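You operate a simulated robot arm through the tools that you are given. There is no shell and no other tool.

Carry out the task below with a simulated two-armed robot. There is one attempt and no reset: what you move stays moved.

Task
Scan frame 3 of film strip 62.
Fine: strip held by its edges, laid on the carrier with its number to the back; hood down; one scan. Where these are worked on the way, their far stop is far enough and under half their travel is too little: scanner hood.

The check looks at the end state, three seconds after you hand in, the way a careful person would. Anything else that was tipped, shoved, dropped, spilled or broken makes it a failure.

Robot
Two 7-joint arms with fingered hands on one trunk that stands fixed in place. Base frame: the origin is at the foot of the trunk, x ahead of it, y to its left, z up. Readings come in m, degrees, newtons and seconds.
The left shoulder is at [0.068, 0.185, 1.164], the right one opposite. With the tool pointing down near the work surface each hand reaches from about 0.1 to 0.84 m from the base axis, measured 20 degrees to its own side. Payload 4 kg a hand.
The TCP of each hand is the grasp point between the finger pads, 0.026 m short of the fingertips. In the tool frame z runs along the fingers and y along their closing line. The gripper opens to 0.132 m. The gripper's body begins 0.073 m behind the TCP. The gripper is a hand of 3 fingers: y runs from the thumb to the fingers, the wrist lies at [0, 0, -0.224] in the tool frame, and closing takes about 1.5 s.
Orientation is told as [roll, pitch, yaw] about the base's x, y, z axes, in that order, counted from this pose: with the fingers straight down and closing along the base's y, the tool's x points along the base's -x, its y along +y and its z along -z.

Tools
- The arms move only by the tool step_arm. It takes "left_series", "right_series" or both (then of equal length, played together; a hand with none holds still); each is a list of rows, each an object of numbers (a shift or turn left out is 0, a gripper value left out holds the last): "x", "y", "z": the shift along the tool's x, y, z in m; "rx", "ry", "rz": the turn, a rotation vector about the tool's x, y, z in degrees. In form: [{"x": .., "y": .., "z": .., "rx": .., "ry": .., "rz": ..}, ...]. A call has 1 to 20 rows; each row shifts and turns the commanded pose from where the row before left it, along the tool's axes as they then stand. "left_hand" and "right_hand" are, for a hand that has rows, the finger opening in m, from 0 to 0.132, set as the call begins (left out, the last holds). A row lasts 0.2 s, in which the tool goes at most 0.05 m and 8.6 degrees; a call with a longer step from one row to the next is refused whole, and so is a gripper value outside its range. A pose out of reach is approached as far as the arm can. The call stops where the force on the tool passes 40 N (or 10 N more than at its start, if that is more) or the arm is blocked; 0.2 s more then pass. Each finger travels about 0.072 m/s and halts on what it meets, pressing with about 29 N; the grip force reading is that of the motor and also rises with nothing between the fingers. The clock runs only during rows and for 0.2 s after the last one: add rows that do not move to give the fingers time. It gives the time, the measured TCP pose, the force on the tool (base axes), the opening and the grip force at its end, in the units of the frame above (readings bear some noise), with the torque about the TCP (base axes, N m) and any sound that the robot's microphone picked up.
- Cameras (640 x 400 px; columns grow to the right, rows downward): "scene" is now at [0.172, 0.051, 1.4219]; the picture's right is [0.53, -0.84, -0.09], its down [-0.29, -0.08, -0.95] and it looks along [0.80, 0.54, -0.28] (base axes); focal length 214 px, centre (320, 200). "left" rides on the left gripper at [-0.062, 0.003, -0.092] in its tool frame; the picture's right is [-0.05, -1.00, 0.00], its down [0.83, -0.04, -0.56] and it looks along [0.55, -0.03, 0.83] (tool axes); focal length 230 px, centre (320, 200). "right" rides on the right gripper at [0.062, 0.003, -0.092] in its tool frame; the picture's right is [-0.05, 1.00, 0.00], its down [-0.83, -0.04, -0.56] and it looks along [-0.55, -0.03, 0.83] (tool axes); focal length 230 px, centre (320, 200). There is no depth. A picture from a camera that has moved, and an enlarged one, comes with that camera's place and axes in the base frame and with its lens.
- camera(camera): a new picture of that camera. The clock stands still meanwhile.
- slide_trunk(by): slides the trunk up (or, below 0, down) by that many m; the arms and the scene camera ride with it, the base frame stays. It gives what a move gives, with no picture.
- preshape(shape, hand): the hand has 3 fingers and takes this shape, open, in about a second: jaw (thumb against the fingers, like two jaws); tri (thumb and two fingers); tip (a fingertip pinch); poke (one finger out to press); point (the index stretched); flat (the hand flat); cup (the hand cupped); fist (a fist). The gripper value then closes the fingers along that shape, each until it touches; the sizes above hold for jaw. It gives what a move gives, with no picture.
- turn_head(pan, tilt): turns the head with the scene camera to pan (to the left, within 86 degrees either way) and tilt (down, from -29 to 69), counted from straight ahead of the robot. It gives what a move gives.
- close_up(camera, box): a new picture of the part [left, top, right, bottom] of that camera's present view, enlarged. The clock stands still meanwhile.
- hand_in(): hands the job in; it is judged then, once.

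Nothing tells you positions but the pictures and the camera data. Unless the task says otherwise, let go and move clear before handing in.

The tools are called after ">>>" as name(argument=value, ...) on one line, values as JSON. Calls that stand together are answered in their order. step_arm: Moves the arms, as the interface text tells. Its arguments: {"type":"object","properties":{"left_series":{"type":"array","items":{"type":"object","properties":{"x":{"type":"number"},"y":{"type":"number"},"z":{"type":"number"},"rx":{"type":"number"},"ry":{"type":"number"},"rz":{"type":"number"}}}},"left_hand":{"type":"number"},"right_series":{"type":"array","items":{"type":"object","properties":{"x":{"type":"number"},"y":{"type":"number"},"z":{"type":"number"},"rx":{"type":"number"},"ry":{"type":"number"},"rz":{"type":"number"}}}},"right_hand":{"type":"number"}},"required":[]} The other tools are called the same way: slide_trunk (by) slides the trunk up or down; preshape (shape, hand) gives the hand a shape; turn_head (pan, tilt) turns the head that bears the scene camera; camera (camera) takes a picture; close_up (camera, box) takes an enlarged picture of a part of a camera's view; hand_in () hands the job in.

At the start:

```text
time_s: 0.0
left_eef_pos: [0.3049, 0.4315, 1.3729]
left_tcp_rot: [0.0, 0.0, 0.1]
left_contact_force: [-0.6, -0.5, 0.3]
left_torque: [-0.01, -0.01, 0.0]
left_opening: 0.1317
left_finger_force: 0.0
left_shape: jaw
right_eef_pos: [0.4045, 0.0812, 1.3523]
right_tcp_rot: [0.0, -0.1, 0.0]
right_contact_force: [-0.3, -0.2, -0.3]
right_torque: [-0.03, -0.02, -0.03]
right_opening: 0.132
right_finger_force: 0.1
right_shape: jaw
trunk travel left (down, up): [-0.2, 0.262]
head pan, tilt: [32.8, 8.0]
```

scene: 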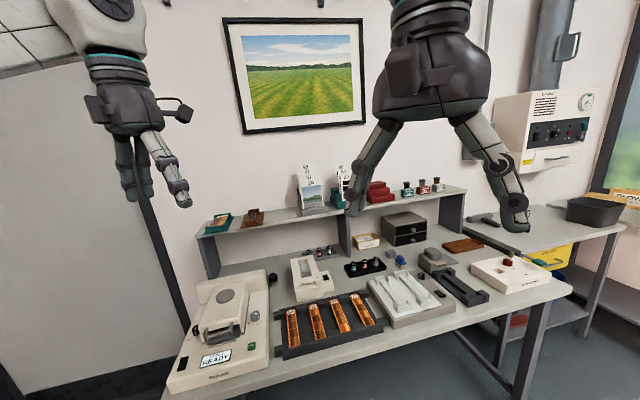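
right: 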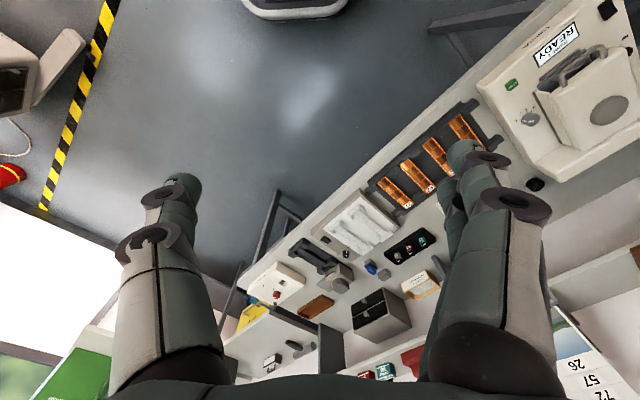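
left: 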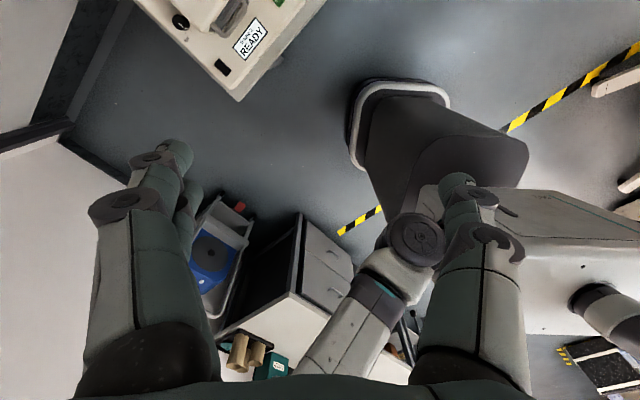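

I see a bench running along the wall ahead-left, with a film scanner (READY display), a tray of four film strips, and other items. I'll enlarge the view to read labels before moving anything.

>>> close_up(camera="scene", box=[160, 250, 400, 400])

>>> close_up(camera="scene", box=[260, 270, 400, 358])

>>> close_up(camera="scene", box=[160, 260, 288, 400])

>>> close_up(camera="right", box=[360, 80, 520, 220])

```text
2.67 times, centred on (280, 325) of scene
camera zoom: at [0.172, 0.051, 1.4219], right [0.53, -0.84, -0.09], down [-0.29, -0.08, -0.95], along [0.8, 0.54, -0.28], focal length 572 px, centre (427, -133)
```

zoom: 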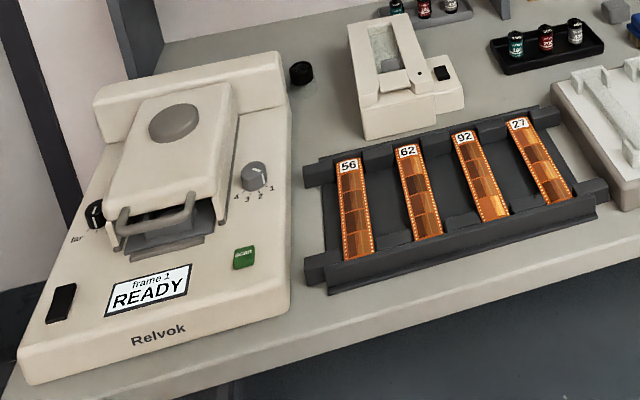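

```text
4.55 times, centred on (330, 314) of scene
camera zoom: at [0.172, 0.051, 1.4219], right [0.53, -0.84, -0.09], down [-0.29, -0.08, -0.95], along [0.8, 0.54, -0.28], focal length 975 px, centre (274, -318)
```

zoom: 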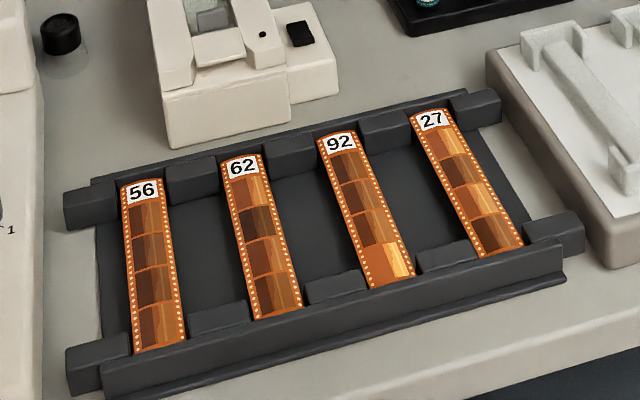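

```text
2.86 times, centred on (224, 330) of scene
camera zoom: at [0.172, 0.051, 1.4219], right [0.53, -0.84, -0.09], down [-0.29, -0.08, -0.95], along [0.8, 0.54, -0.28], focal length 613 px, centre (594, -171)
```

zoom: 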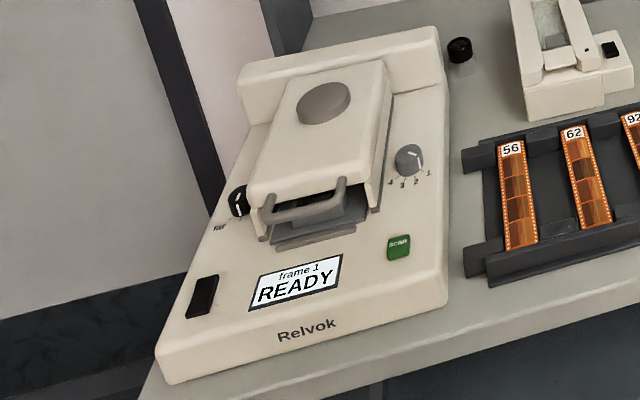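

```text
2.86 times, centred on (440, 150) of right
camera zoom: at [0.344, 0.0856, 1.4456], right [0.05, 1.0, 0.0], down [0.83, -0.04, 0.56], along [0.55, -0.03, -0.83], focal length 657 px, centre (-23, 343)
```

zoom: 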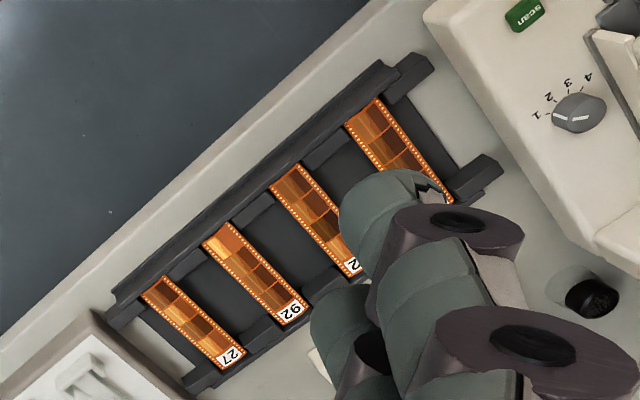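

The bench runs diagonally (about 45°), with strip 62 second from left in the tray near (0.60, 0.40, 0.87), and the scanner to its left around (0.4, 0.6). I'll turn the head to look at the scanner in more detail.

>>> turn_head(pan=55, tilt=35)

>>> camera(camera="scene")

```text
time_s: 0.9
left_eef_pos: [0.3037, 0.4316, 1.3735]
left_tcp_rot: [0.1, 0.0, 0.0]
left_contact_force: [-0.5, 0.2, -0.6]
left_torque: [0.03, 0.0, 0.04]
left_opening: 0.1317
left_finger_force: 0.0
left_shape: jaw
right_eef_pos: [0.4055, 0.0812, 1.3507]
right_tcp_rot: [-0.1, 0.0, 0.0]
right_contact_force: [-0.8, -0.9, 0.8]
right_torque: [0.04, 0.0, -0.01]
right_opening: 0.1321
right_finger_force: 0.0
right_shape: jaw
trunk travel left (down, up): [-0.2, 0.262]
head pan, tilt: [55.0, 35.0]
```

```text
taken
camera scene: at [0.1376, 0.073, 1.3841], right [0.81, -0.57, -0.14], down [-0.47, -0.47, -0.75], along [0.36, 0.67, -0.65], focal length 214 px, centre (320, 200)
```

scene: 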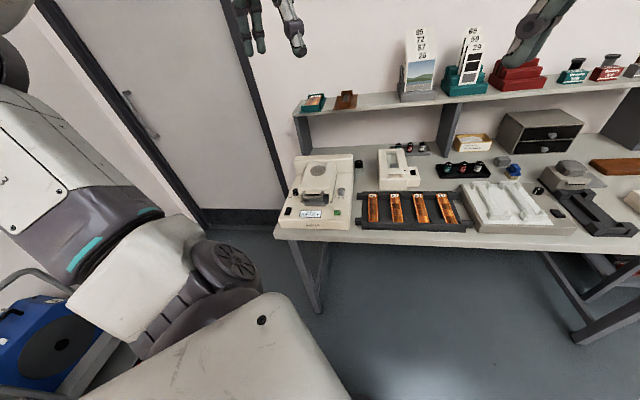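

>>> close_up(camera="scene", box=[270, 145, 370, 240])

>>> close_up(camera="scene", box=[350, 180, 480, 240])

>>> close_up(camera="scene", box=[360, 20, 500, 110])

>>> close_up(camera="scene", box=[370, 120, 530, 200])

```text
4.21 times, centred on (320, 192) of scene
camera zoom: at [0.1376, 0.073, 1.3841], right [0.81, -0.57, -0.14], down [-0.47, -0.47, -0.75], along [0.36, 0.67, -0.65], focal length 903 px, centre (320, 232)
```

zoom: 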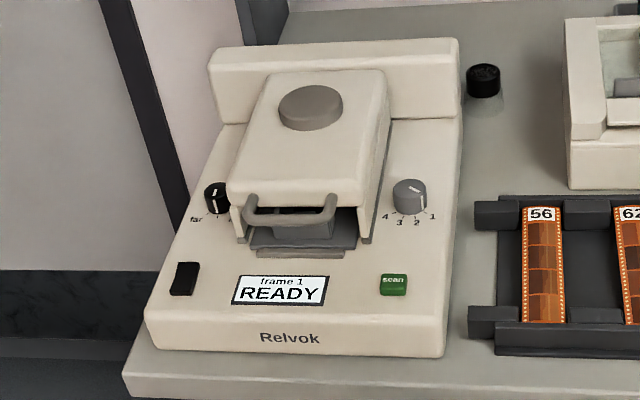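

```text
4.92 times, centred on (415, 210) of scene
camera zoom: at [0.1376, 0.073, 1.3841], right [0.81, -0.57, -0.14], down [-0.47, -0.47, -0.75], along [0.36, 0.67, -0.65], focal length 1056 px, centre (-148, 151)
```

zoom: 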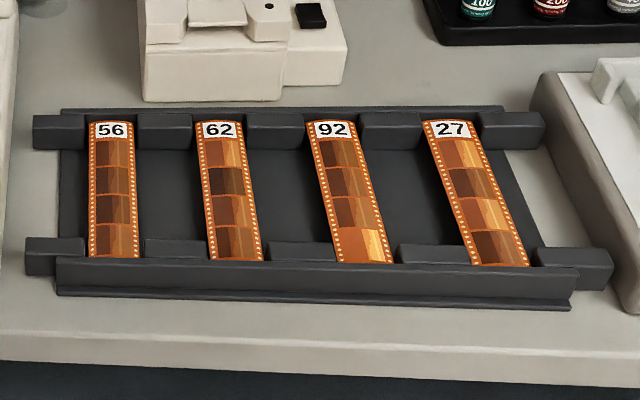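

```text
4.44 times, centred on (430, 65) of scene
camera zoom: at [0.1376, 0.073, 1.3841], right [0.81, -0.57, -0.14], down [-0.47, -0.47, -0.75], along [0.36, 0.67, -0.65], focal length 953 px, centre (-169, 800)
```

zoom: 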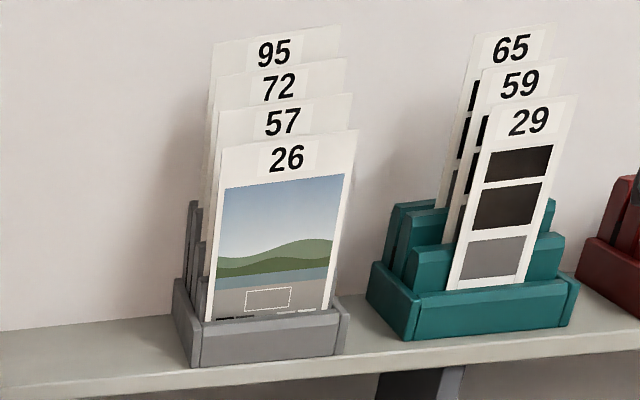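

```text
4.00 times, centred on (450, 160) of scene
camera zoom: at [0.1376, 0.073, 1.3841], right [0.81, -0.57, -0.14], down [-0.47, -0.47, -0.75], along [0.36, 0.67, -0.65], focal length 858 px, centre (-200, 360)
```

zoom: 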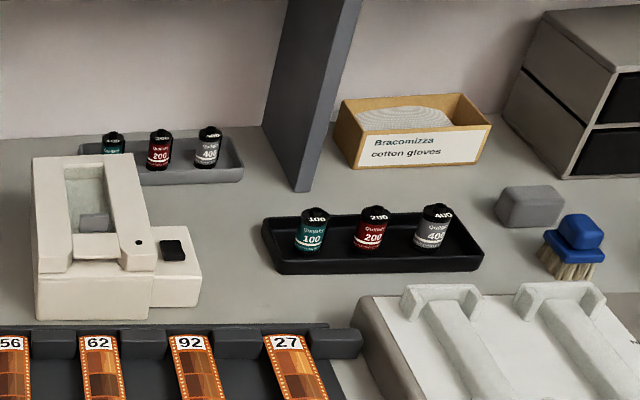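

The scanner shows "frame 1 READY", with a frame dial (1–4) on the right, a green scan button, and a hood with a front bar handle. I'll yaw the left hand so that its camera looks along the bench depth and take a closer look.

>>> step_arm(left_series=[{"rz": 8.4}, {"rz": 8.4}, {"rz": 8.4}, {"rz": 8.4}, {"rz": 8.4}, {"rz": 8.4}, {"rz": 8.4}, {"rz": 8.4}, {"rz": 8.4}, {"rz": 8.4}, {"rz": 8.4}, {"rz": 8.4}, {"rz": 8.4}, {"rz": 8.4}, {"rz": 8.4}, {"rz": 8.4}])

>>> camera(camera="left")

```text
time_s: 4.3
left_eef_pos: [0.3121, 0.2726, 1.2659]
left_tcp_rot: [0.1, 0.0, -134.3]
left_contact_force: [-0.1, -0.3, 0.0]
left_torque: [-0.01, 0.03, 0.03]
left_opening: 0.1315
left_finger_force: 0.1
left_shape: jaw
left hand out of reach, approached as far as the arm can: row 10, 11, 12, 13, 14, 15, 16
right_eef_pos: [0.4063, 0.0819, 1.3512]
right_tcp_rot: [0.0, 0.1, -0.1]
right_contact_force: [-0.3, 1.0, -0.2]
right_torque: [-0.04, 0.0, -0.01]
right_opening: 0.1319
right_finger_force: 0.0
right_shape: jaw
trunk travel left (down, up): [-0.2, 0.262]
head pan, tilt: [55.0, 35.0]
```

```text
taken
camera left: at [0.2713, 0.2266, 1.3598], right [-0.75, 0.66, 0.0], down [0.55, 0.63, 0.55], along [0.37, 0.42, -0.83], focal length 230 px, centre (320, 200)
```

left: 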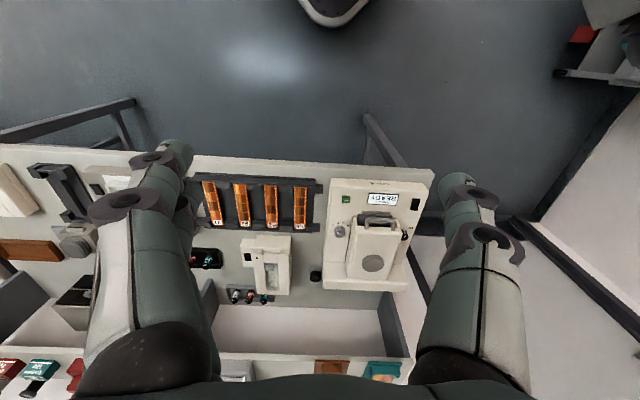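

>>> close_up(camera="left", box=[310, 160, 440, 300])

>>> close_up(camera="left", box=[190, 160, 330, 260])

```text
2.86 times, centred on (375, 230) of left
camera zoom: at [0.2713, 0.2266, 1.3598], right [-0.75, 0.66, 0.0], down [0.55, 0.63, 0.55], along [0.37, 0.42, -0.83], focal length 657 px, centre (163, 114)
```

zoom: 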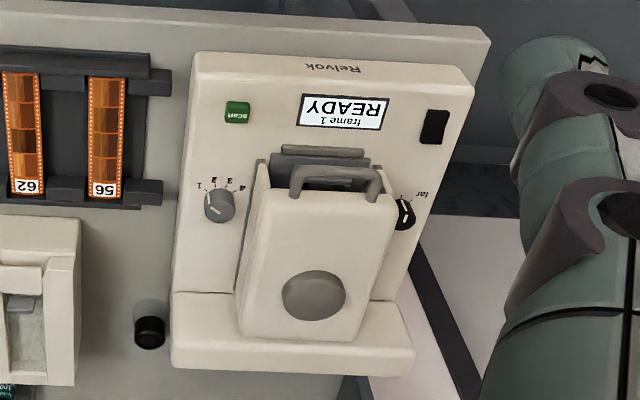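

```text
4.00 times, centred on (260, 210) of left
camera zoom: at [0.2713, 0.2266, 1.3598], right [-0.75, 0.66, 0.0], down [0.55, 0.63, 0.55], along [0.37, 0.42, -0.83], focal length 920 px, centre (560, 160)
```

zoom: 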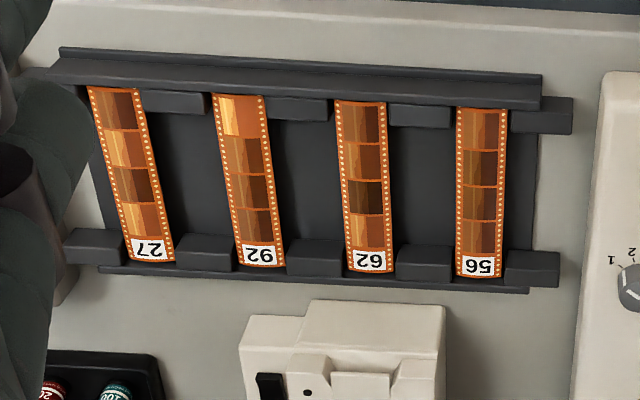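

>>> close_up(camera="left", box=[380, 215, 420, 245])

>>> close_up(camera="left", box=[340, 180, 420, 240])

>>> close_up(camera="scene", box=[285, 170, 365, 220])

```text
13.33 times, centred on (400, 230) of left
camera zoom: at [0.2713, 0.2266, 1.3598], right [-0.75, 0.66, 0.0], down [0.55, 0.63, 0.55], along [0.37, 0.42, -0.83], focal length 3068 px, centre (-747, -200)
```

zoom: 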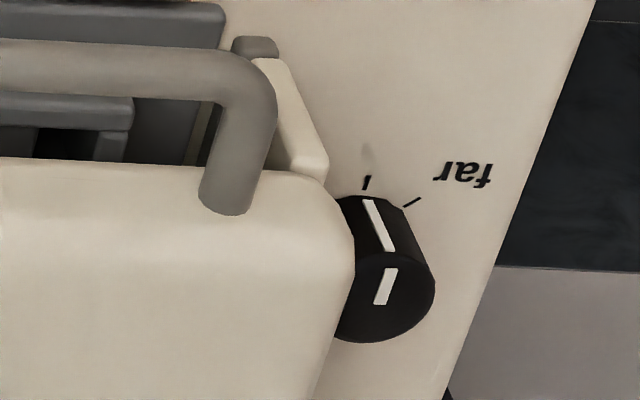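

```text
6.67 times, centred on (380, 210) of left
camera zoom: at [0.2713, 0.2266, 1.3598], right [-0.75, 0.66, 0.0], down [0.55, 0.63, 0.55], along [0.37, 0.42, -0.83], focal length 1534 px, centre (-80, 133)
```

zoom: 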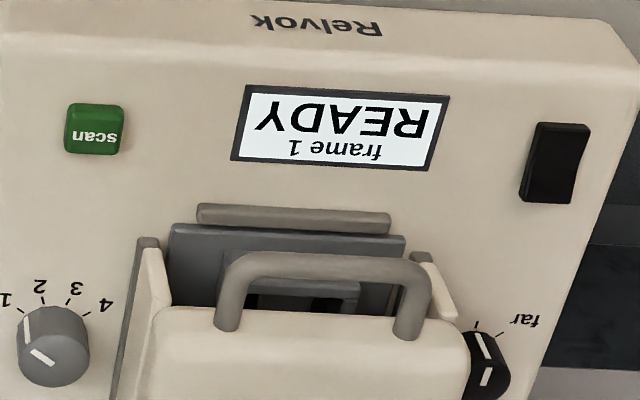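

```text
8.00 times, centred on (325, 195) of scene
camera zoom: at [0.1386, 0.0725, 1.3839], right [0.81, -0.57, -0.14], down [-0.47, -0.47, -0.75], along [0.36, 0.67, -0.65], focal length 1716 px, centre (280, 240)
```

zoom: 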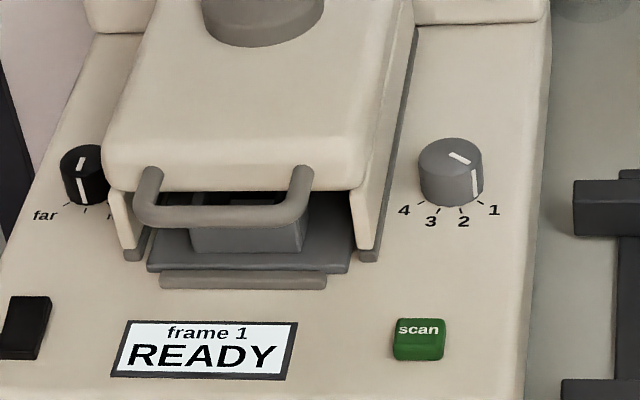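

>>> step_arm(left_series=[{"rz": -8.4}, {"rz": -8.4}, {"rz": -8.4}, {"rz": -8.4}, {"rz": -8.4}, {"rz": -8.4}, {"rz": -8.4}, {"rz": -8.4}, {"rz": -8.4}, {"rz": -8.4}])

>>> camera(camera="left")

```text
time_s: 6.5
left_eef_pos: [0.312, 0.2719, 1.2678]
left_tcp_rot: [0.0, 0.0, -50.3]
left_contact_force: [-0.7, 0.3, 0.0]
left_torque: [-0.02, 0.01, -0.03]
left_opening: 0.132
left_finger_force: 0.0
left_shape: jaw
right_eef_pos: [0.4061, 0.0821, 1.3519]
right_tcp_rot: [0.1, 0.0, 0.0]
right_contact_force: [0.8, -0.7, 0.5]
right_torque: [0.03, 0.0, 0.01]
right_opening: 0.132
right_finger_force: 0.0
right_shape: jaw
trunk travel left (down, up): [-0.2, 0.262]
head pan, tilt: [55.0, 35.0]
```

```text
taken
camera left: at [0.3524, 0.2278, 1.3596], right [-0.73, -0.68, 0.0], down [-0.56, 0.61, 0.56], along [-0.38, 0.41, -0.83], focal length 230 px, centre (320, 200)
```

left: 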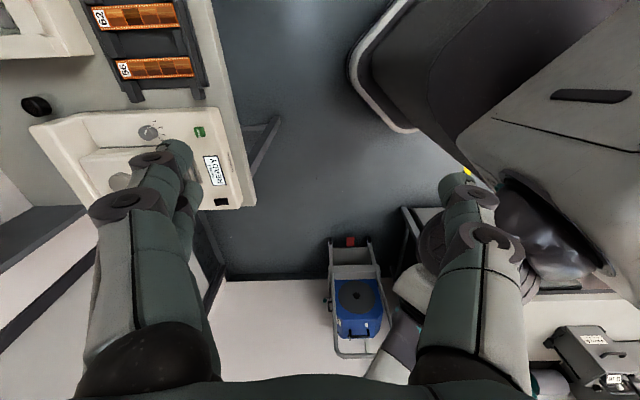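

The hand is stable at yaw −50°. Next I move the left hand above the dial area (roughly (0.485, 0.54)) at z≈1.15 to test reach and get a closer look.

>>> step_arm(left_series=[{"x": 0.0136, "y": 0.0434, "z": 0.0165}, {"x": 0.0136, "y": 0.0434, "z": 0.0165}, {"x": 0.0136, "y": 0.0434, "z": 0.0165}, {"x": 0.0136, "y": 0.0434, "z": 0.0165}, {"x": 0.0136, "y": 0.0434, "z": 0.0165}, {"x": 0.0136, "y": 0.0434, "z": 0.0165}, {"x": 0.0136, "y": 0.0434, "z": 0.0165}, {}])

>>> camera(camera="left")

>>> camera(camera="scene")

```text
time_s: 8.3
left_eef_pos: [0.4845, 0.5395, 1.154]
left_tcp_rot: [0.1, 0.0, -50.4]
left_contact_force: [-0.3, 0.1, 0.6]
left_torque: [-0.01, -0.01, 0.01]
left_opening: 0.132
left_finger_force: 0.0
left_shape: jaw
right_eef_pos: [0.4043, 0.0813, 1.3521]
right_tcp_rot: [0.0, 0.0, -0.1]
right_contact_force: [0.5, -1.4, -0.1]
right_torque: [0.02, -0.03, 0.02]
right_opening: 0.1321
right_finger_force: 0.1
right_shape: jaw
trunk travel left (down, up): [-0.2, 0.262]
head pan, tilt: [55.0, 35.0]
```

```text
taken
camera left: at [0.526, 0.4951, 1.2464], right [-0.74, -0.68, 0.0], down [-0.56, 0.61, 0.56], along [-0.37, 0.41, -0.83], focal length 230 px, centre (320, 200)
```

left: 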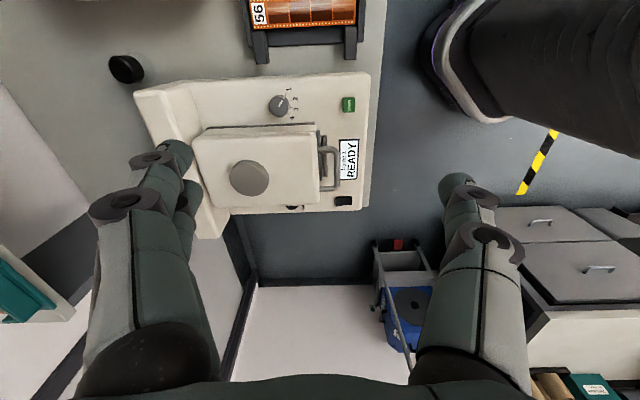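

```text
taken
camera scene: at [0.1368, 0.0726, 1.3842], right [0.81, -0.57, -0.14], down [-0.47, -0.47, -0.75], along [0.36, 0.67, -0.65], focal length 214 px, centre (320, 200)
```

scene: 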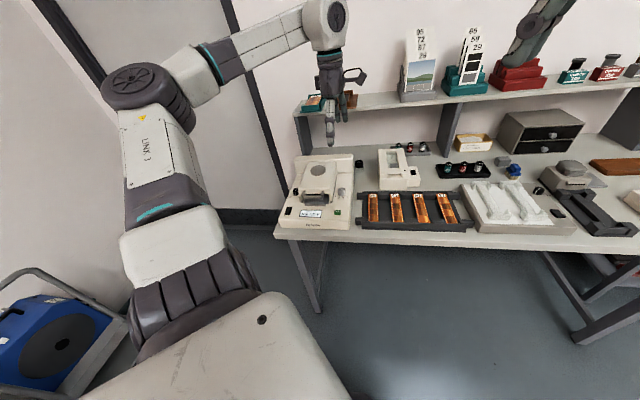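

>>> close_up(camera="left", box=[190, 70, 380, 220])

>>> close_up(camera="left", box=[250, 80, 330, 130])

```text
2.67 times, centred on (285, 145) of left
camera zoom: at [0.526, 0.4951, 1.2464], right [-0.74, -0.68, 0.0], down [-0.56, 0.61, 0.56], along [-0.37, 0.41, -0.83], focal length 614 px, centre (413, 347)
```

zoom: 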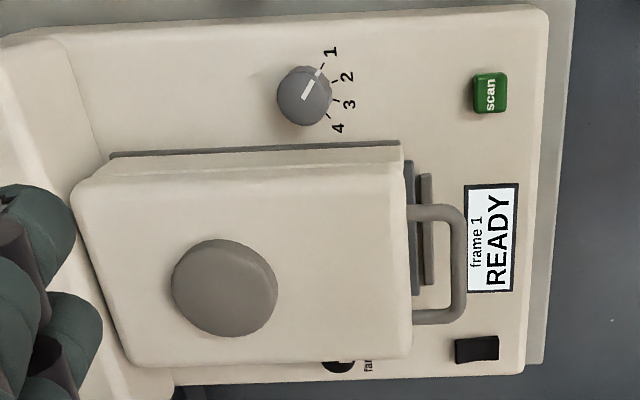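

```text
8.00 times, centred on (290, 105) of left
camera zoom: at [0.526, 0.4951, 1.2464], right [-0.74, -0.68, 0.0], down [-0.56, 0.61, 0.56], along [-0.37, 0.41, -0.83], focal length 1841 px, centre (560, 960)
```

zoom: 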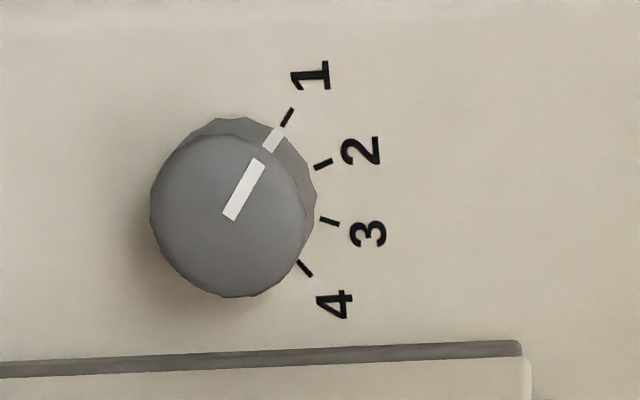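

The left hand reaches here well; I triangulate the dial top at about (0.520, 0.594, 0.876), with 30° tick spacing, so frame 3 is 60° clockwise. Before touching anything I want to check the finger geometry of the hand.

>>> close_up(camera="scene", box=[290, 50, 380, 160])

>>> close_up(camera="left", box=[60, 120, 560, 400])

```text
3.64 times, centred on (335, 105) of scene
camera zoom: at [0.1368, 0.0726, 1.3842], right [0.81, -0.57, -0.14], down [-0.47, -0.47, -0.75], along [0.36, 0.67, -0.65], focal length 780 px, centre (266, 546)
```

zoom: 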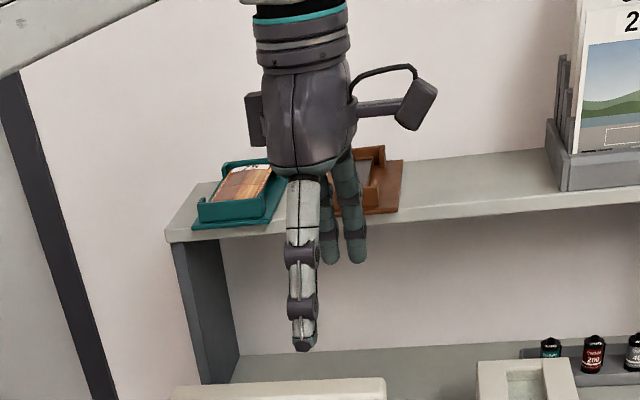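

```text
1.28 times, centred on (310, 260) of left
camera zoom: at [0.526, 0.4951, 1.2464], right [-0.74, -0.68, 0.0], down [-0.56, 0.61, 0.56], along [-0.37, 0.41, -0.83], focal length 294 px, centre (333, 123)
```

zoom: 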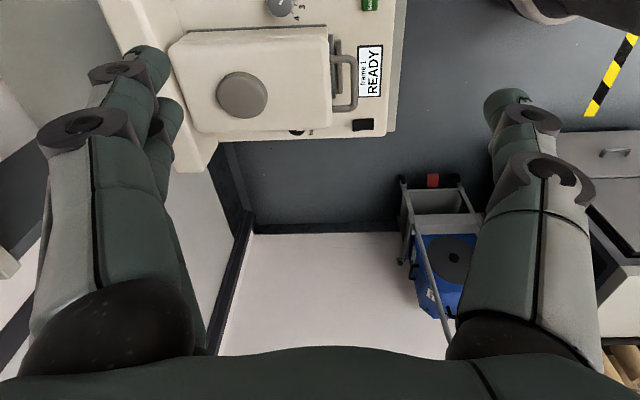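

Fingers are two side by side opposite a thumb. I'll move above the dial at about z=1.01 with the closing line front-to-back (yaw −45°) to refine its position.

>>> step_arm(left_series=[{"x": 0.0049, "y": 0.0155, "z": 0.03}, {"x": 0.0049, "y": 0.0155, "z": 0.03}, {"x": 0.0049, "y": 0.0155, "z": 0.03}, {"x": 0.0047, "y": 0.0156, "z": 0.03}, {"z": 0.024, "rz": -5.4}, {}])

>>> close_up(camera="left", box=[200, 60, 440, 210])

>>> camera(camera="left")

```text
time_s: 9.7
left_eef_pos: [0.5193, 0.5956, 1.0058]
left_tcp_rot: [0.0, 0.0, -44.9]
left_contact_force: [-0.4, 0.4, -0.1]
left_torque: [0.01, -0.02, -0.02]
left_opening: 0.1321
left_finger_force: 0.0
left_shape: jaw
right_eef_pos: [0.4066, 0.0823, 1.3524]
right_tcp_rot: [-0.1, 0.0, 0.0]
right_contact_force: [0.4, -0.7, 0.2]
right_torque: [-0.01, -0.01, -0.05]
right_opening: 0.1319
right_finger_force: 0.0
right_shape: jaw
trunk travel left (down, up): [-0.2, 0.262]
head pan, tilt: [55.0, 35.0]
```

```text
2.67 times, centred on (320, 135) of left
camera zoom: at [0.565, 0.5547, 1.0994], right [-0.67, -0.74, 0.0], down [-0.62, 0.56, 0.56], along [-0.41, 0.37, -0.83], focal length 614 px, centre (320, 373)
```

zoom: 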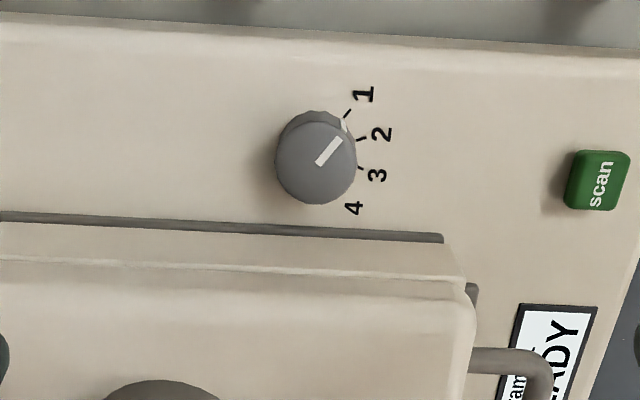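

```text
taken
camera left: at [0.565, 0.5547, 1.0994], right [-0.67, -0.74, 0.0], down [-0.62, 0.56, 0.56], along [-0.41, 0.37, -0.83], focal length 230 px, centre (320, 200)
```

left: 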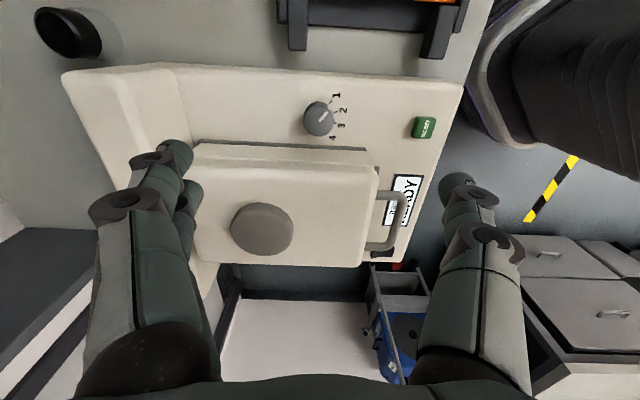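

The dial top is at about (0.520, 0.5975, 0.866), 30 mm across and 20 mm tall. I'll narrow the fingers to 60 mm and descend part-way, then check.

>>> step_arm(left_series=[{"x": 0.0008, "y": 0.0018}, {}, {}, {"z": 0.03}, {"z": 0.03}, {}], left_hand=0.06)

>>> camera(camera="left")

>>> close_up(camera="scene", box=[285, 120, 385, 230])

```text
time_s: 11.1
left_eef_pos: [0.5188, 0.5956, 0.9487]
left_tcp_rot: [0.0, 0.0, -44.9]
left_contact_force: [-0.5, -0.2, -0.1]
left_torque: [0.01, -0.03, 0.0]
left_opening: 0.0608
left_finger_force: 0.0
left_shape: jaw
right_eef_pos: [0.4056, 0.0814, 1.3521]
right_tcp_rot: [-0.2, 0.1, -0.1]
right_contact_force: [-0.3, 0.9, 0.2]
right_torque: [0.0, 0.06, 0.02]
right_opening: 0.1317
right_finger_force: 0.0
right_shape: jaw
trunk travel left (down, up): [-0.2, 0.262]
head pan, tilt: [55.0, 35.0]
```

```text
taken
camera left: at [0.5652, 0.5546, 1.0418], right [-0.67, -0.74, 0.0], down [-0.62, 0.56, 0.56], along [-0.41, 0.37, -0.83], focal length 230 px, centre (320, 200)
```

left: 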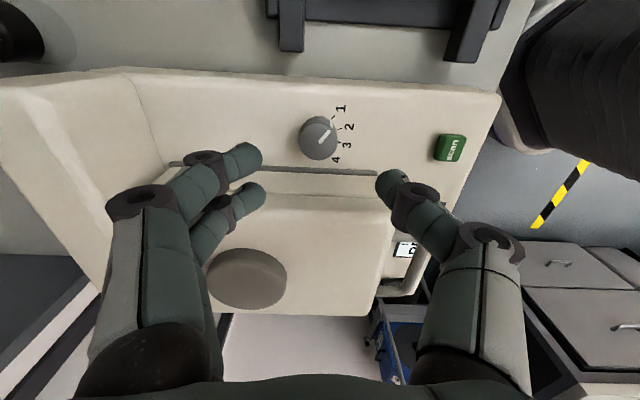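

```text
3.64 times, centred on (335, 175) of scene
camera zoom: at [0.1372, 0.0727, 1.3841], right [0.81, -0.57, -0.14], down [-0.47, -0.47, -0.75], along [0.36, 0.67, -0.65], focal length 780 px, centre (266, 291)
```

zoom: 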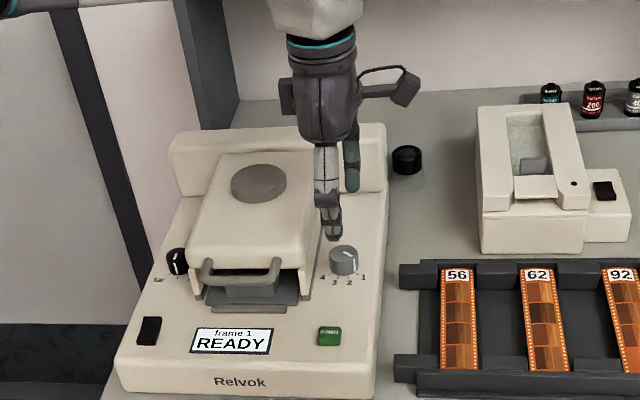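

>>> step_arm(left_series=[{"x": -0.002, "y": 0.0015, "z": 0.02}, {"z": 0.02}, {"z": 0.015}, {"z": 0.012}, {}])

>>> camera(camera="left")

>>> close_up(camera="scene", box=[285, 140, 385, 230])

```text
time_s: 12.3
left_eef_pos: [0.5244, 0.5941, 0.882]
left_tcp_rot: [0.0, -0.1, -45.0]
left_contact_force: [-0.2, 1.0, 0.3]
left_torque: [-0.01, -0.02, 0.01]
left_opening: 0.061
left_finger_force: 0.0
left_shape: jaw
right_eef_pos: [0.4048, 0.0822, 1.352]
right_tcp_rot: [0.0, 0.0, 0.0]
right_contact_force: [0.3, 0.2, 0.3]
right_torque: [-0.02, -0.01, 0.01]
right_opening: 0.1319
right_finger_force: 0.1
right_shape: jaw
trunk travel left (down, up): [-0.2, 0.262]
head pan, tilt: [55.0, 35.0]
```

```text
taken
camera left: at [0.5701, 0.554, 0.9749], right [-0.67, -0.74, 0.0], down [-0.62, 0.56, 0.55], along [-0.41, 0.37, -0.83], focal length 230 px, centre (320, 200)
```

left: 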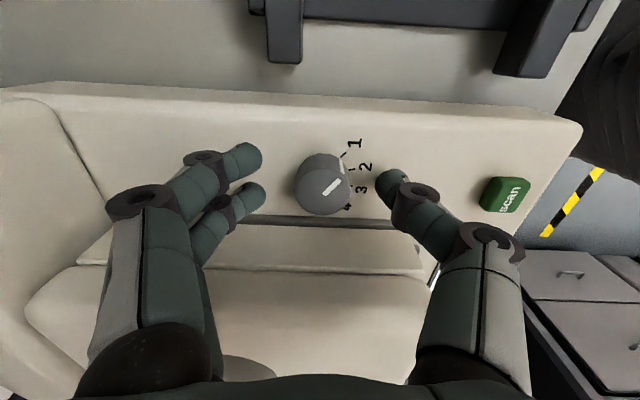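

```text
4.44 times, centred on (335, 185) of scene
camera zoom: at [0.1373, 0.073, 1.3841], right [0.81, -0.57, -0.14], down [-0.47, -0.47, -0.75], along [0.36, 0.67, -0.65], focal length 953 px, centre (253, 267)
```

zoom: 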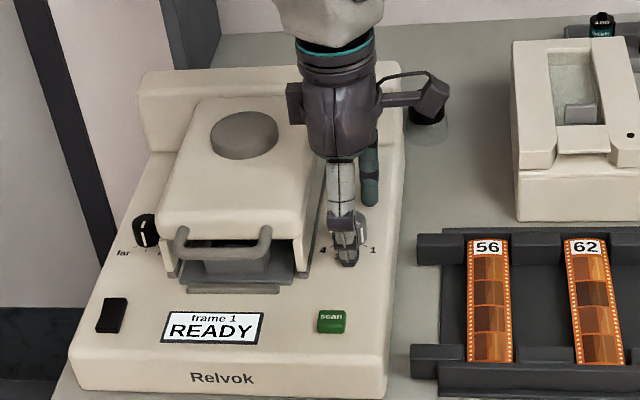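

The dial sits centred between the fingers. I'll lower 4 mm more and close on it.

>>> step_arm(left_series=[{"y": -0.001, "z": 0.004}, {}])

>>> step_arm(left_series=[{}, {}, {}, {}], left_hand=0.02)

>>> camera(camera="left")

```text
time_s: 12.9
left_eef_pos: [0.5231, 0.5943, 0.8775]
left_tcp_rot: [0.0, 0.0, -45.0]
left_contact_force: [-0.5, 1.0, 1.4]
left_torque: [0.04, -0.04, 0.01]
left_opening: 0.0605
left_finger_force: 0.0
left_shape: jaw
right_eef_pos: [0.4055, 0.0824, 1.3523]
right_tcp_rot: [-0.1, 0.0, 0.0]
right_contact_force: [-0.6, -1.1, -0.6]
right_torque: [0.01, -0.02, -0.02]
right_opening: 0.1316
right_finger_force: 0.0
right_shape: jaw
trunk travel left (down, up): [-0.2, 0.262]
head pan, tilt: [55.0, 35.0]
```

```text
time_s: 13.9
left_eef_pos: [0.5225, 0.5936, 0.8765]
left_tcp_rot: [0.0, 0.0, -45.0]
left_contact_force: [-0.4, -1.7, 0.0]
left_torque: [-0.01, 0.07, -0.01]
left_opening: 0.0204
left_finger_force: 28.9
left_shape: jaw
right_eef_pos: [0.4069, 0.0809, 1.3518]
right_tcp_rot: [0.0, 0.0, 0.0]
right_contact_force: [-0.2, 0.4, -0.4]
right_torque: [-0.01, 0.03, 0.03]
right_opening: 0.1321
right_finger_force: 0.0
right_shape: jaw
trunk travel left (down, up): [-0.2, 0.262]
head pan, tilt: [55.0, 35.0]
```

```text
taken
camera left: at [0.5685, 0.5537, 0.9705], right [-0.67, -0.74, 0.0], down [-0.62, 0.56, 0.56], along [-0.41, 0.37, -0.83], focal length 230 px, centre (320, 200)
```

left: 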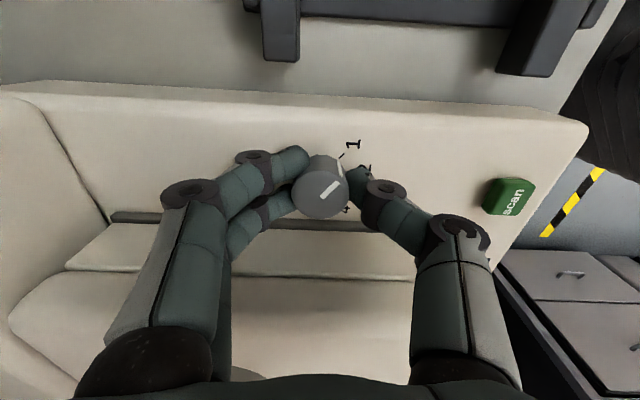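

>>> close_up(camera="left", box=[240, 120, 400, 240])

>>> close_up(camera="scene", box=[315, 170, 355, 210])

```text
3.33 times, centred on (320, 180) of left
camera zoom: at [0.5685, 0.5537, 0.9705], right [-0.67, -0.74, 0.0], down [-0.62, 0.56, 0.56], along [-0.41, 0.37, -0.83], focal length 767 px, centre (320, 267)
```

zoom: 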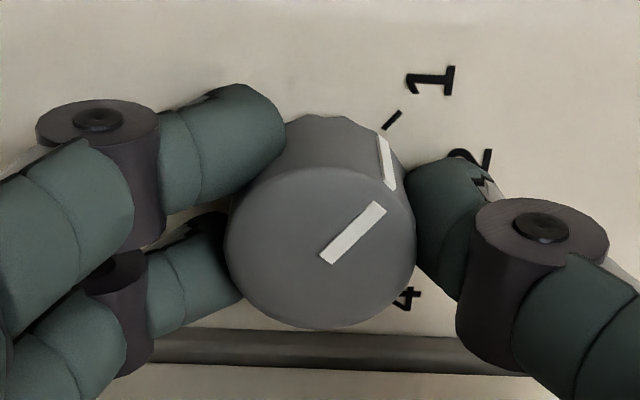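

```text
10.00 times, centred on (335, 190) of scene
camera zoom: at [0.1376, 0.0728, 1.384], right [0.81, -0.57, -0.14], down [-0.47, -0.47, -0.75], along [0.36, 0.67, -0.65], focal length 2145 px, centre (170, 300)
```

zoom: 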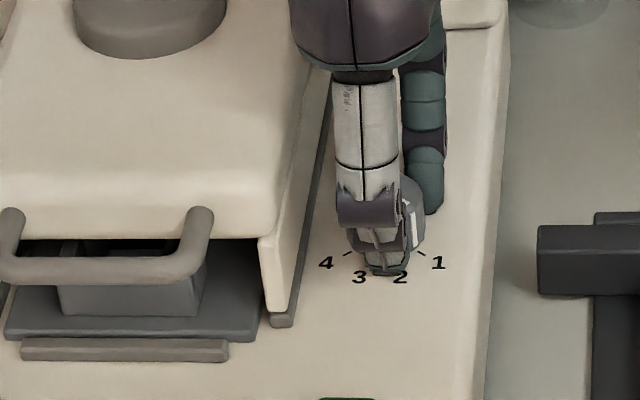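

The thumb and both fingers are snug around the dial. I'll tighten slightly and turn it clockwise in small steps.

>>> step_arm(left_series=[{}, {}, {"rz": 4}, {"rz": 4}, {"rz": 4}, {"rz": 4}, {"rz": 4}, {"rz": 4}, {"rz": 4}, {"rz": 4}, {}], left_hand=0.01)

>>> close_up(camera="left", box=[240, 120, 400, 240])

>>> close_up(camera="scene", box=[285, 170, 365, 220])

```text
time_s: 16.1
left_eef_pos: [0.5221, 0.5924, 0.8765]
left_tcp_rot: [-0.1, 0.4, -74.2]
left_contact_force: [-12.6, 8.4, 18.6]
left_torque: [0.37, 0.69, 0.55]
left_opening: 0.0207
left_finger_force: 29.5
left_shape: jaw
left hand out of reach, approached as far as the arm can: row 10
right_eef_pos: [0.4022, 0.0823, 1.3522]
right_tcp_rot: [0.0, -0.1, 0.1]
right_contact_force: [0.5, 0.0, -0.1]
right_torque: [0.02, -0.02, -0.01]
right_opening: 0.1317
right_finger_force: 0.0
right_shape: jaw
trunk travel left (down, up): [-0.2, 0.262]
head pan, tilt: [55.0, 35.0]
stopped in row 10 (left hand): the force on the tool passed its limit at 55 N (the readings are from after the stop); the commanded pose is now the measured one
```

```text
3.33 times, centred on (320, 180) of left
camera zoom: at [0.5433, 0.534, 0.9697], right [-0.95, -0.32, 0.0], down [-0.27, 0.78, 0.56], along [-0.18, 0.53, -0.83], focal length 767 px, centre (320, 267)
```

zoom: 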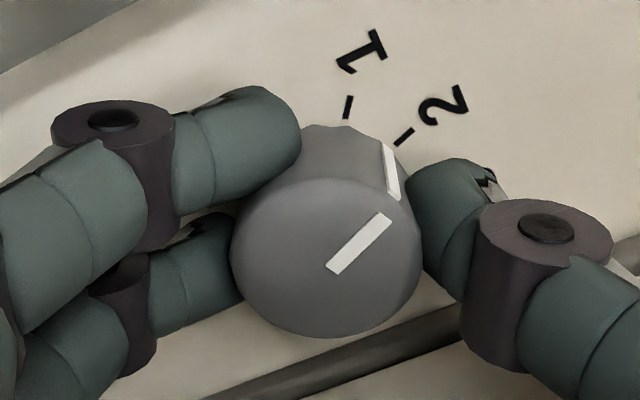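

```text
8.00 times, centred on (325, 195) of scene
camera zoom: at [0.1339, 0.0733, 1.3846], right [0.81, -0.57, -0.14], down [-0.46, -0.47, -0.75], along [0.36, 0.67, -0.65], focal length 1716 px, centre (280, 240)
```

zoom: 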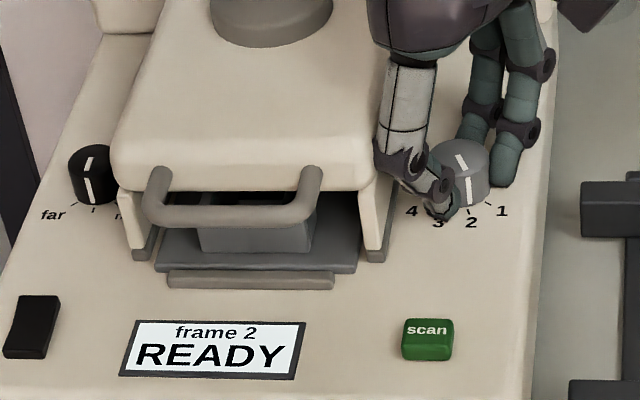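

The display now reads "frame 2", and the wrist nears its limit at yaw −75°. I'll open, rotate back around the dial, and regrip for the second step.

>>> step_arm(left_series=[{}, {}, {}, {}], left_hand=0.055)

>>> close_up(camera="left", box=[200, 100, 440, 250])

>>> close_up(camera="scene", box=[285, 170, 365, 220])

```text
time_s: 17.1
left_eef_pos: [0.5259, 0.5897, 0.8759]
left_tcp_rot: [0.0, 0.3, -74.4]
left_contact_force: [0.8, -1.8, 13.6]
left_torque: [0.0, -0.18, 0.04]
left_opening: 0.0526
left_finger_force: 0.1
left_shape: jaw
right_eef_pos: [0.4057, 0.0796, 1.3534]
right_tcp_rot: [0.1, -0.1, 0.0]
right_contact_force: [0.2, 0.2, 0.1]
right_torque: [0.04, 0.01, -0.02]
right_opening: 0.1321
right_finger_force: 0.0
right_shape: jaw
trunk travel left (down, up): [-0.2, 0.262]
head pan, tilt: [55.0, 35.0]
```

```text
2.67 times, centred on (320, 175) of left
camera zoom: at [0.5457, 0.5311, 0.9696], right [-0.95, -0.32, 0.0], down [-0.26, 0.79, 0.56], along [-0.18, 0.53, -0.83], focal length 614 px, centre (320, 267)
```

zoom: 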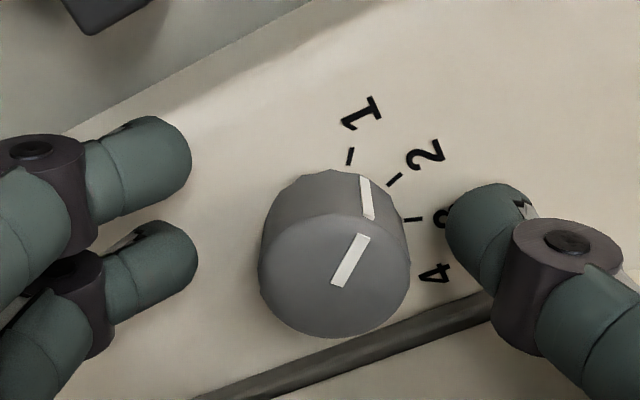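

```text
8.00 times, centred on (325, 195) of scene
camera zoom: at [0.1366, 0.0707, 1.3843], right [0.81, -0.57, -0.14], down [-0.47, -0.47, -0.75], along [0.36, 0.67, -0.65], focal length 1716 px, centre (280, 240)
```

zoom: 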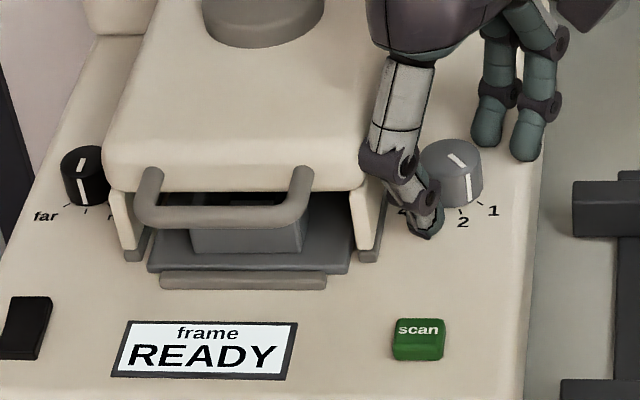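

The dial slipped back between 1 and 2 on release because the hand had drifted off-axis at its reach limit. I'll lift, re-centre on the dial axis (0.521, 0.5966), and regrip from a better starting yaw.

>>> step_arm(left_series=[{"z": -0.015}, {"z": -0.015}, {"rz": -8}, {"rz": -8}, {"rz": -8}, {"rz": -8}, {"rz": -8}, {}])

>>> camera(camera="left")

```text
time_s: 18.9
left_eef_pos: [0.5259, 0.5905, 0.9039]
left_tcp_rot: [0.0, 0.3, -34.2]
left_contact_force: [0.1, -0.2, -0.1]
left_torque: [0.02, 0.02, 0.0]
left_opening: 0.0544
left_finger_force: 0.0
left_shape: jaw
right_eef_pos: [0.4057, 0.0815, 1.3513]
right_tcp_rot: [-0.1, 0.0, 0.0]
right_contact_force: [0.2, 0.2, -0.1]
right_torque: [-0.03, 0.01, 0.01]
right_opening: 0.1317
right_finger_force: 0.0
right_shape: jaw
trunk travel left (down, up): [-0.2, 0.262]
head pan, tilt: [55.0, 35.0]
```

```text
taken
camera left: at [0.5794, 0.5593, 0.9965], right [-0.52, -0.85, 0.0], down [-0.71, 0.43, 0.56], along [-0.48, 0.29, -0.83], focal length 230 px, centre (320, 200)
```

left: 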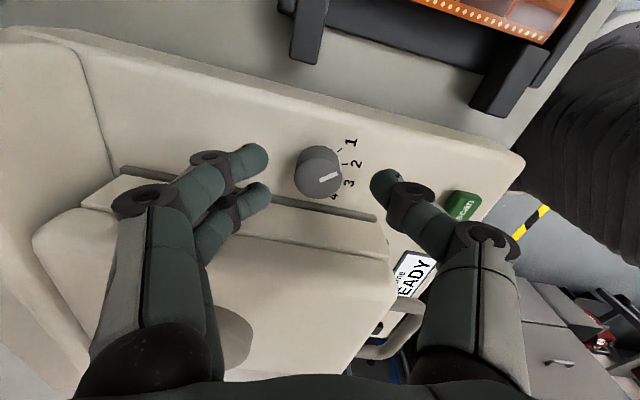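

>>> step_arm(left_series=[{"x": 0.0083, "y": 0.0018}, {"z": 0.012}, {"z": 0.011}, {}])

>>> close_up(camera="left", box=[200, 100, 440, 250])

```text
time_s: 19.9
left_eef_pos: [0.5203, 0.5951, 0.883]
left_tcp_rot: [0.0, 0.3, -34.4]
left_contact_force: [2.6, -2.0, 1.1]
left_torque: [0.14, 0.07, -0.14]
left_opening: 0.0544
left_finger_force: 0.0
left_shape: jaw
right_eef_pos: [0.4047, 0.0821, 1.3514]
right_tcp_rot: [0.1, 0.0, 0.0]
right_contact_force: [0.1, -0.2, -0.3]
right_torque: [0.0, 0.01, 0.03]
right_opening: 0.1319
right_finger_force: 0.1
right_shape: jaw
trunk travel left (down, up): [-0.2, 0.262]
head pan, tilt: [55.0, 35.0]
```

```text
2.67 times, centred on (320, 175) of left
camera zoom: at [0.5732, 0.5647, 0.975], right [-0.52, -0.85, 0.0], down [-0.71, 0.43, 0.56], along [-0.48, 0.29, -0.83], focal length 614 px, centre (320, 267)
```

zoom: 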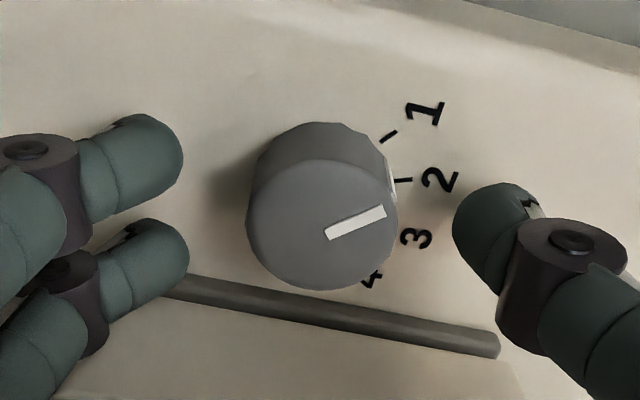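

>>> step_arm(left_series=[{"rz": 4, "x": -0.001}, {"rz": 4}, {}])

>>> close_up(camera="left", box=[200, 100, 440, 250])

>>> close_up(camera="scene", box=[285, 170, 365, 220])

```text
time_s: 20.6
left_eef_pos: [0.5203, 0.5977, 0.8813]
left_tcp_rot: [0.1, 0.4, -42.4]
left_contact_force: [0.3, -1.2, -0.1]
left_torque: [0.0, 0.0, -0.04]
left_opening: 0.0548
left_finger_force: 0.0
left_shape: jaw
right_eef_pos: [0.4064, 0.0813, 1.3524]
right_tcp_rot: [0.0, -0.1, 0.1]
right_contact_force: [-0.1, -0.7, -0.1]
right_torque: [0.03, -0.02, -0.01]
right_opening: 0.1319
right_finger_force: 0.1
right_shape: jaw
trunk travel left (down, up): [-0.2, 0.262]
head pan, tilt: [55.0, 35.0]
```

```text
2.67 times, centred on (320, 175) of left
camera zoom: at [0.5684, 0.558, 0.9743], right [-0.63, -0.77, 0.0], down [-0.64, 0.53, 0.56], along [-0.43, 0.36, -0.83], focal length 614 px, centre (320, 267)
```

zoom: 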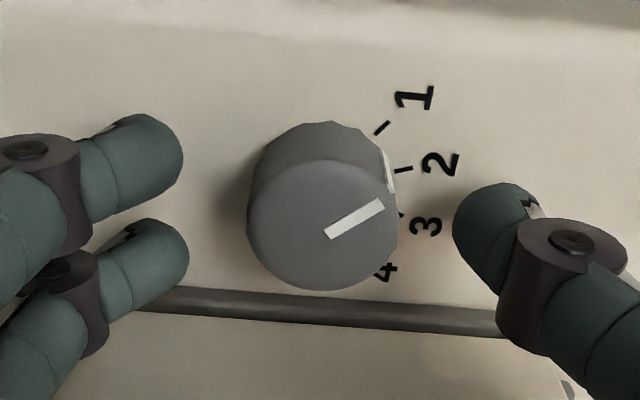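

```text
8.00 times, centred on (325, 195) of scene
camera zoom: at [0.1375, 0.0731, 1.384], right [0.81, -0.57, -0.14], down [-0.47, -0.47, -0.75], along [0.36, 0.67, -0.65], focal length 1716 px, centre (280, 240)
```

zoom: 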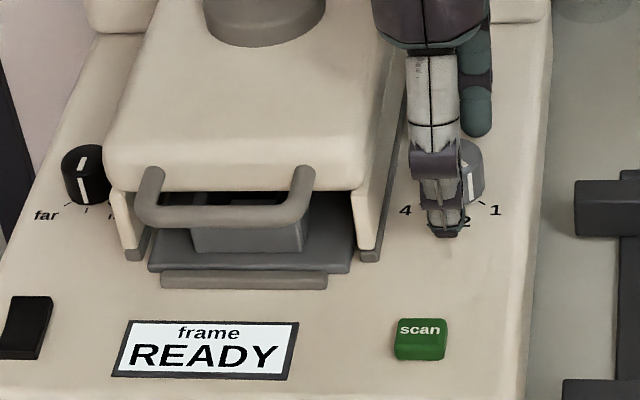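

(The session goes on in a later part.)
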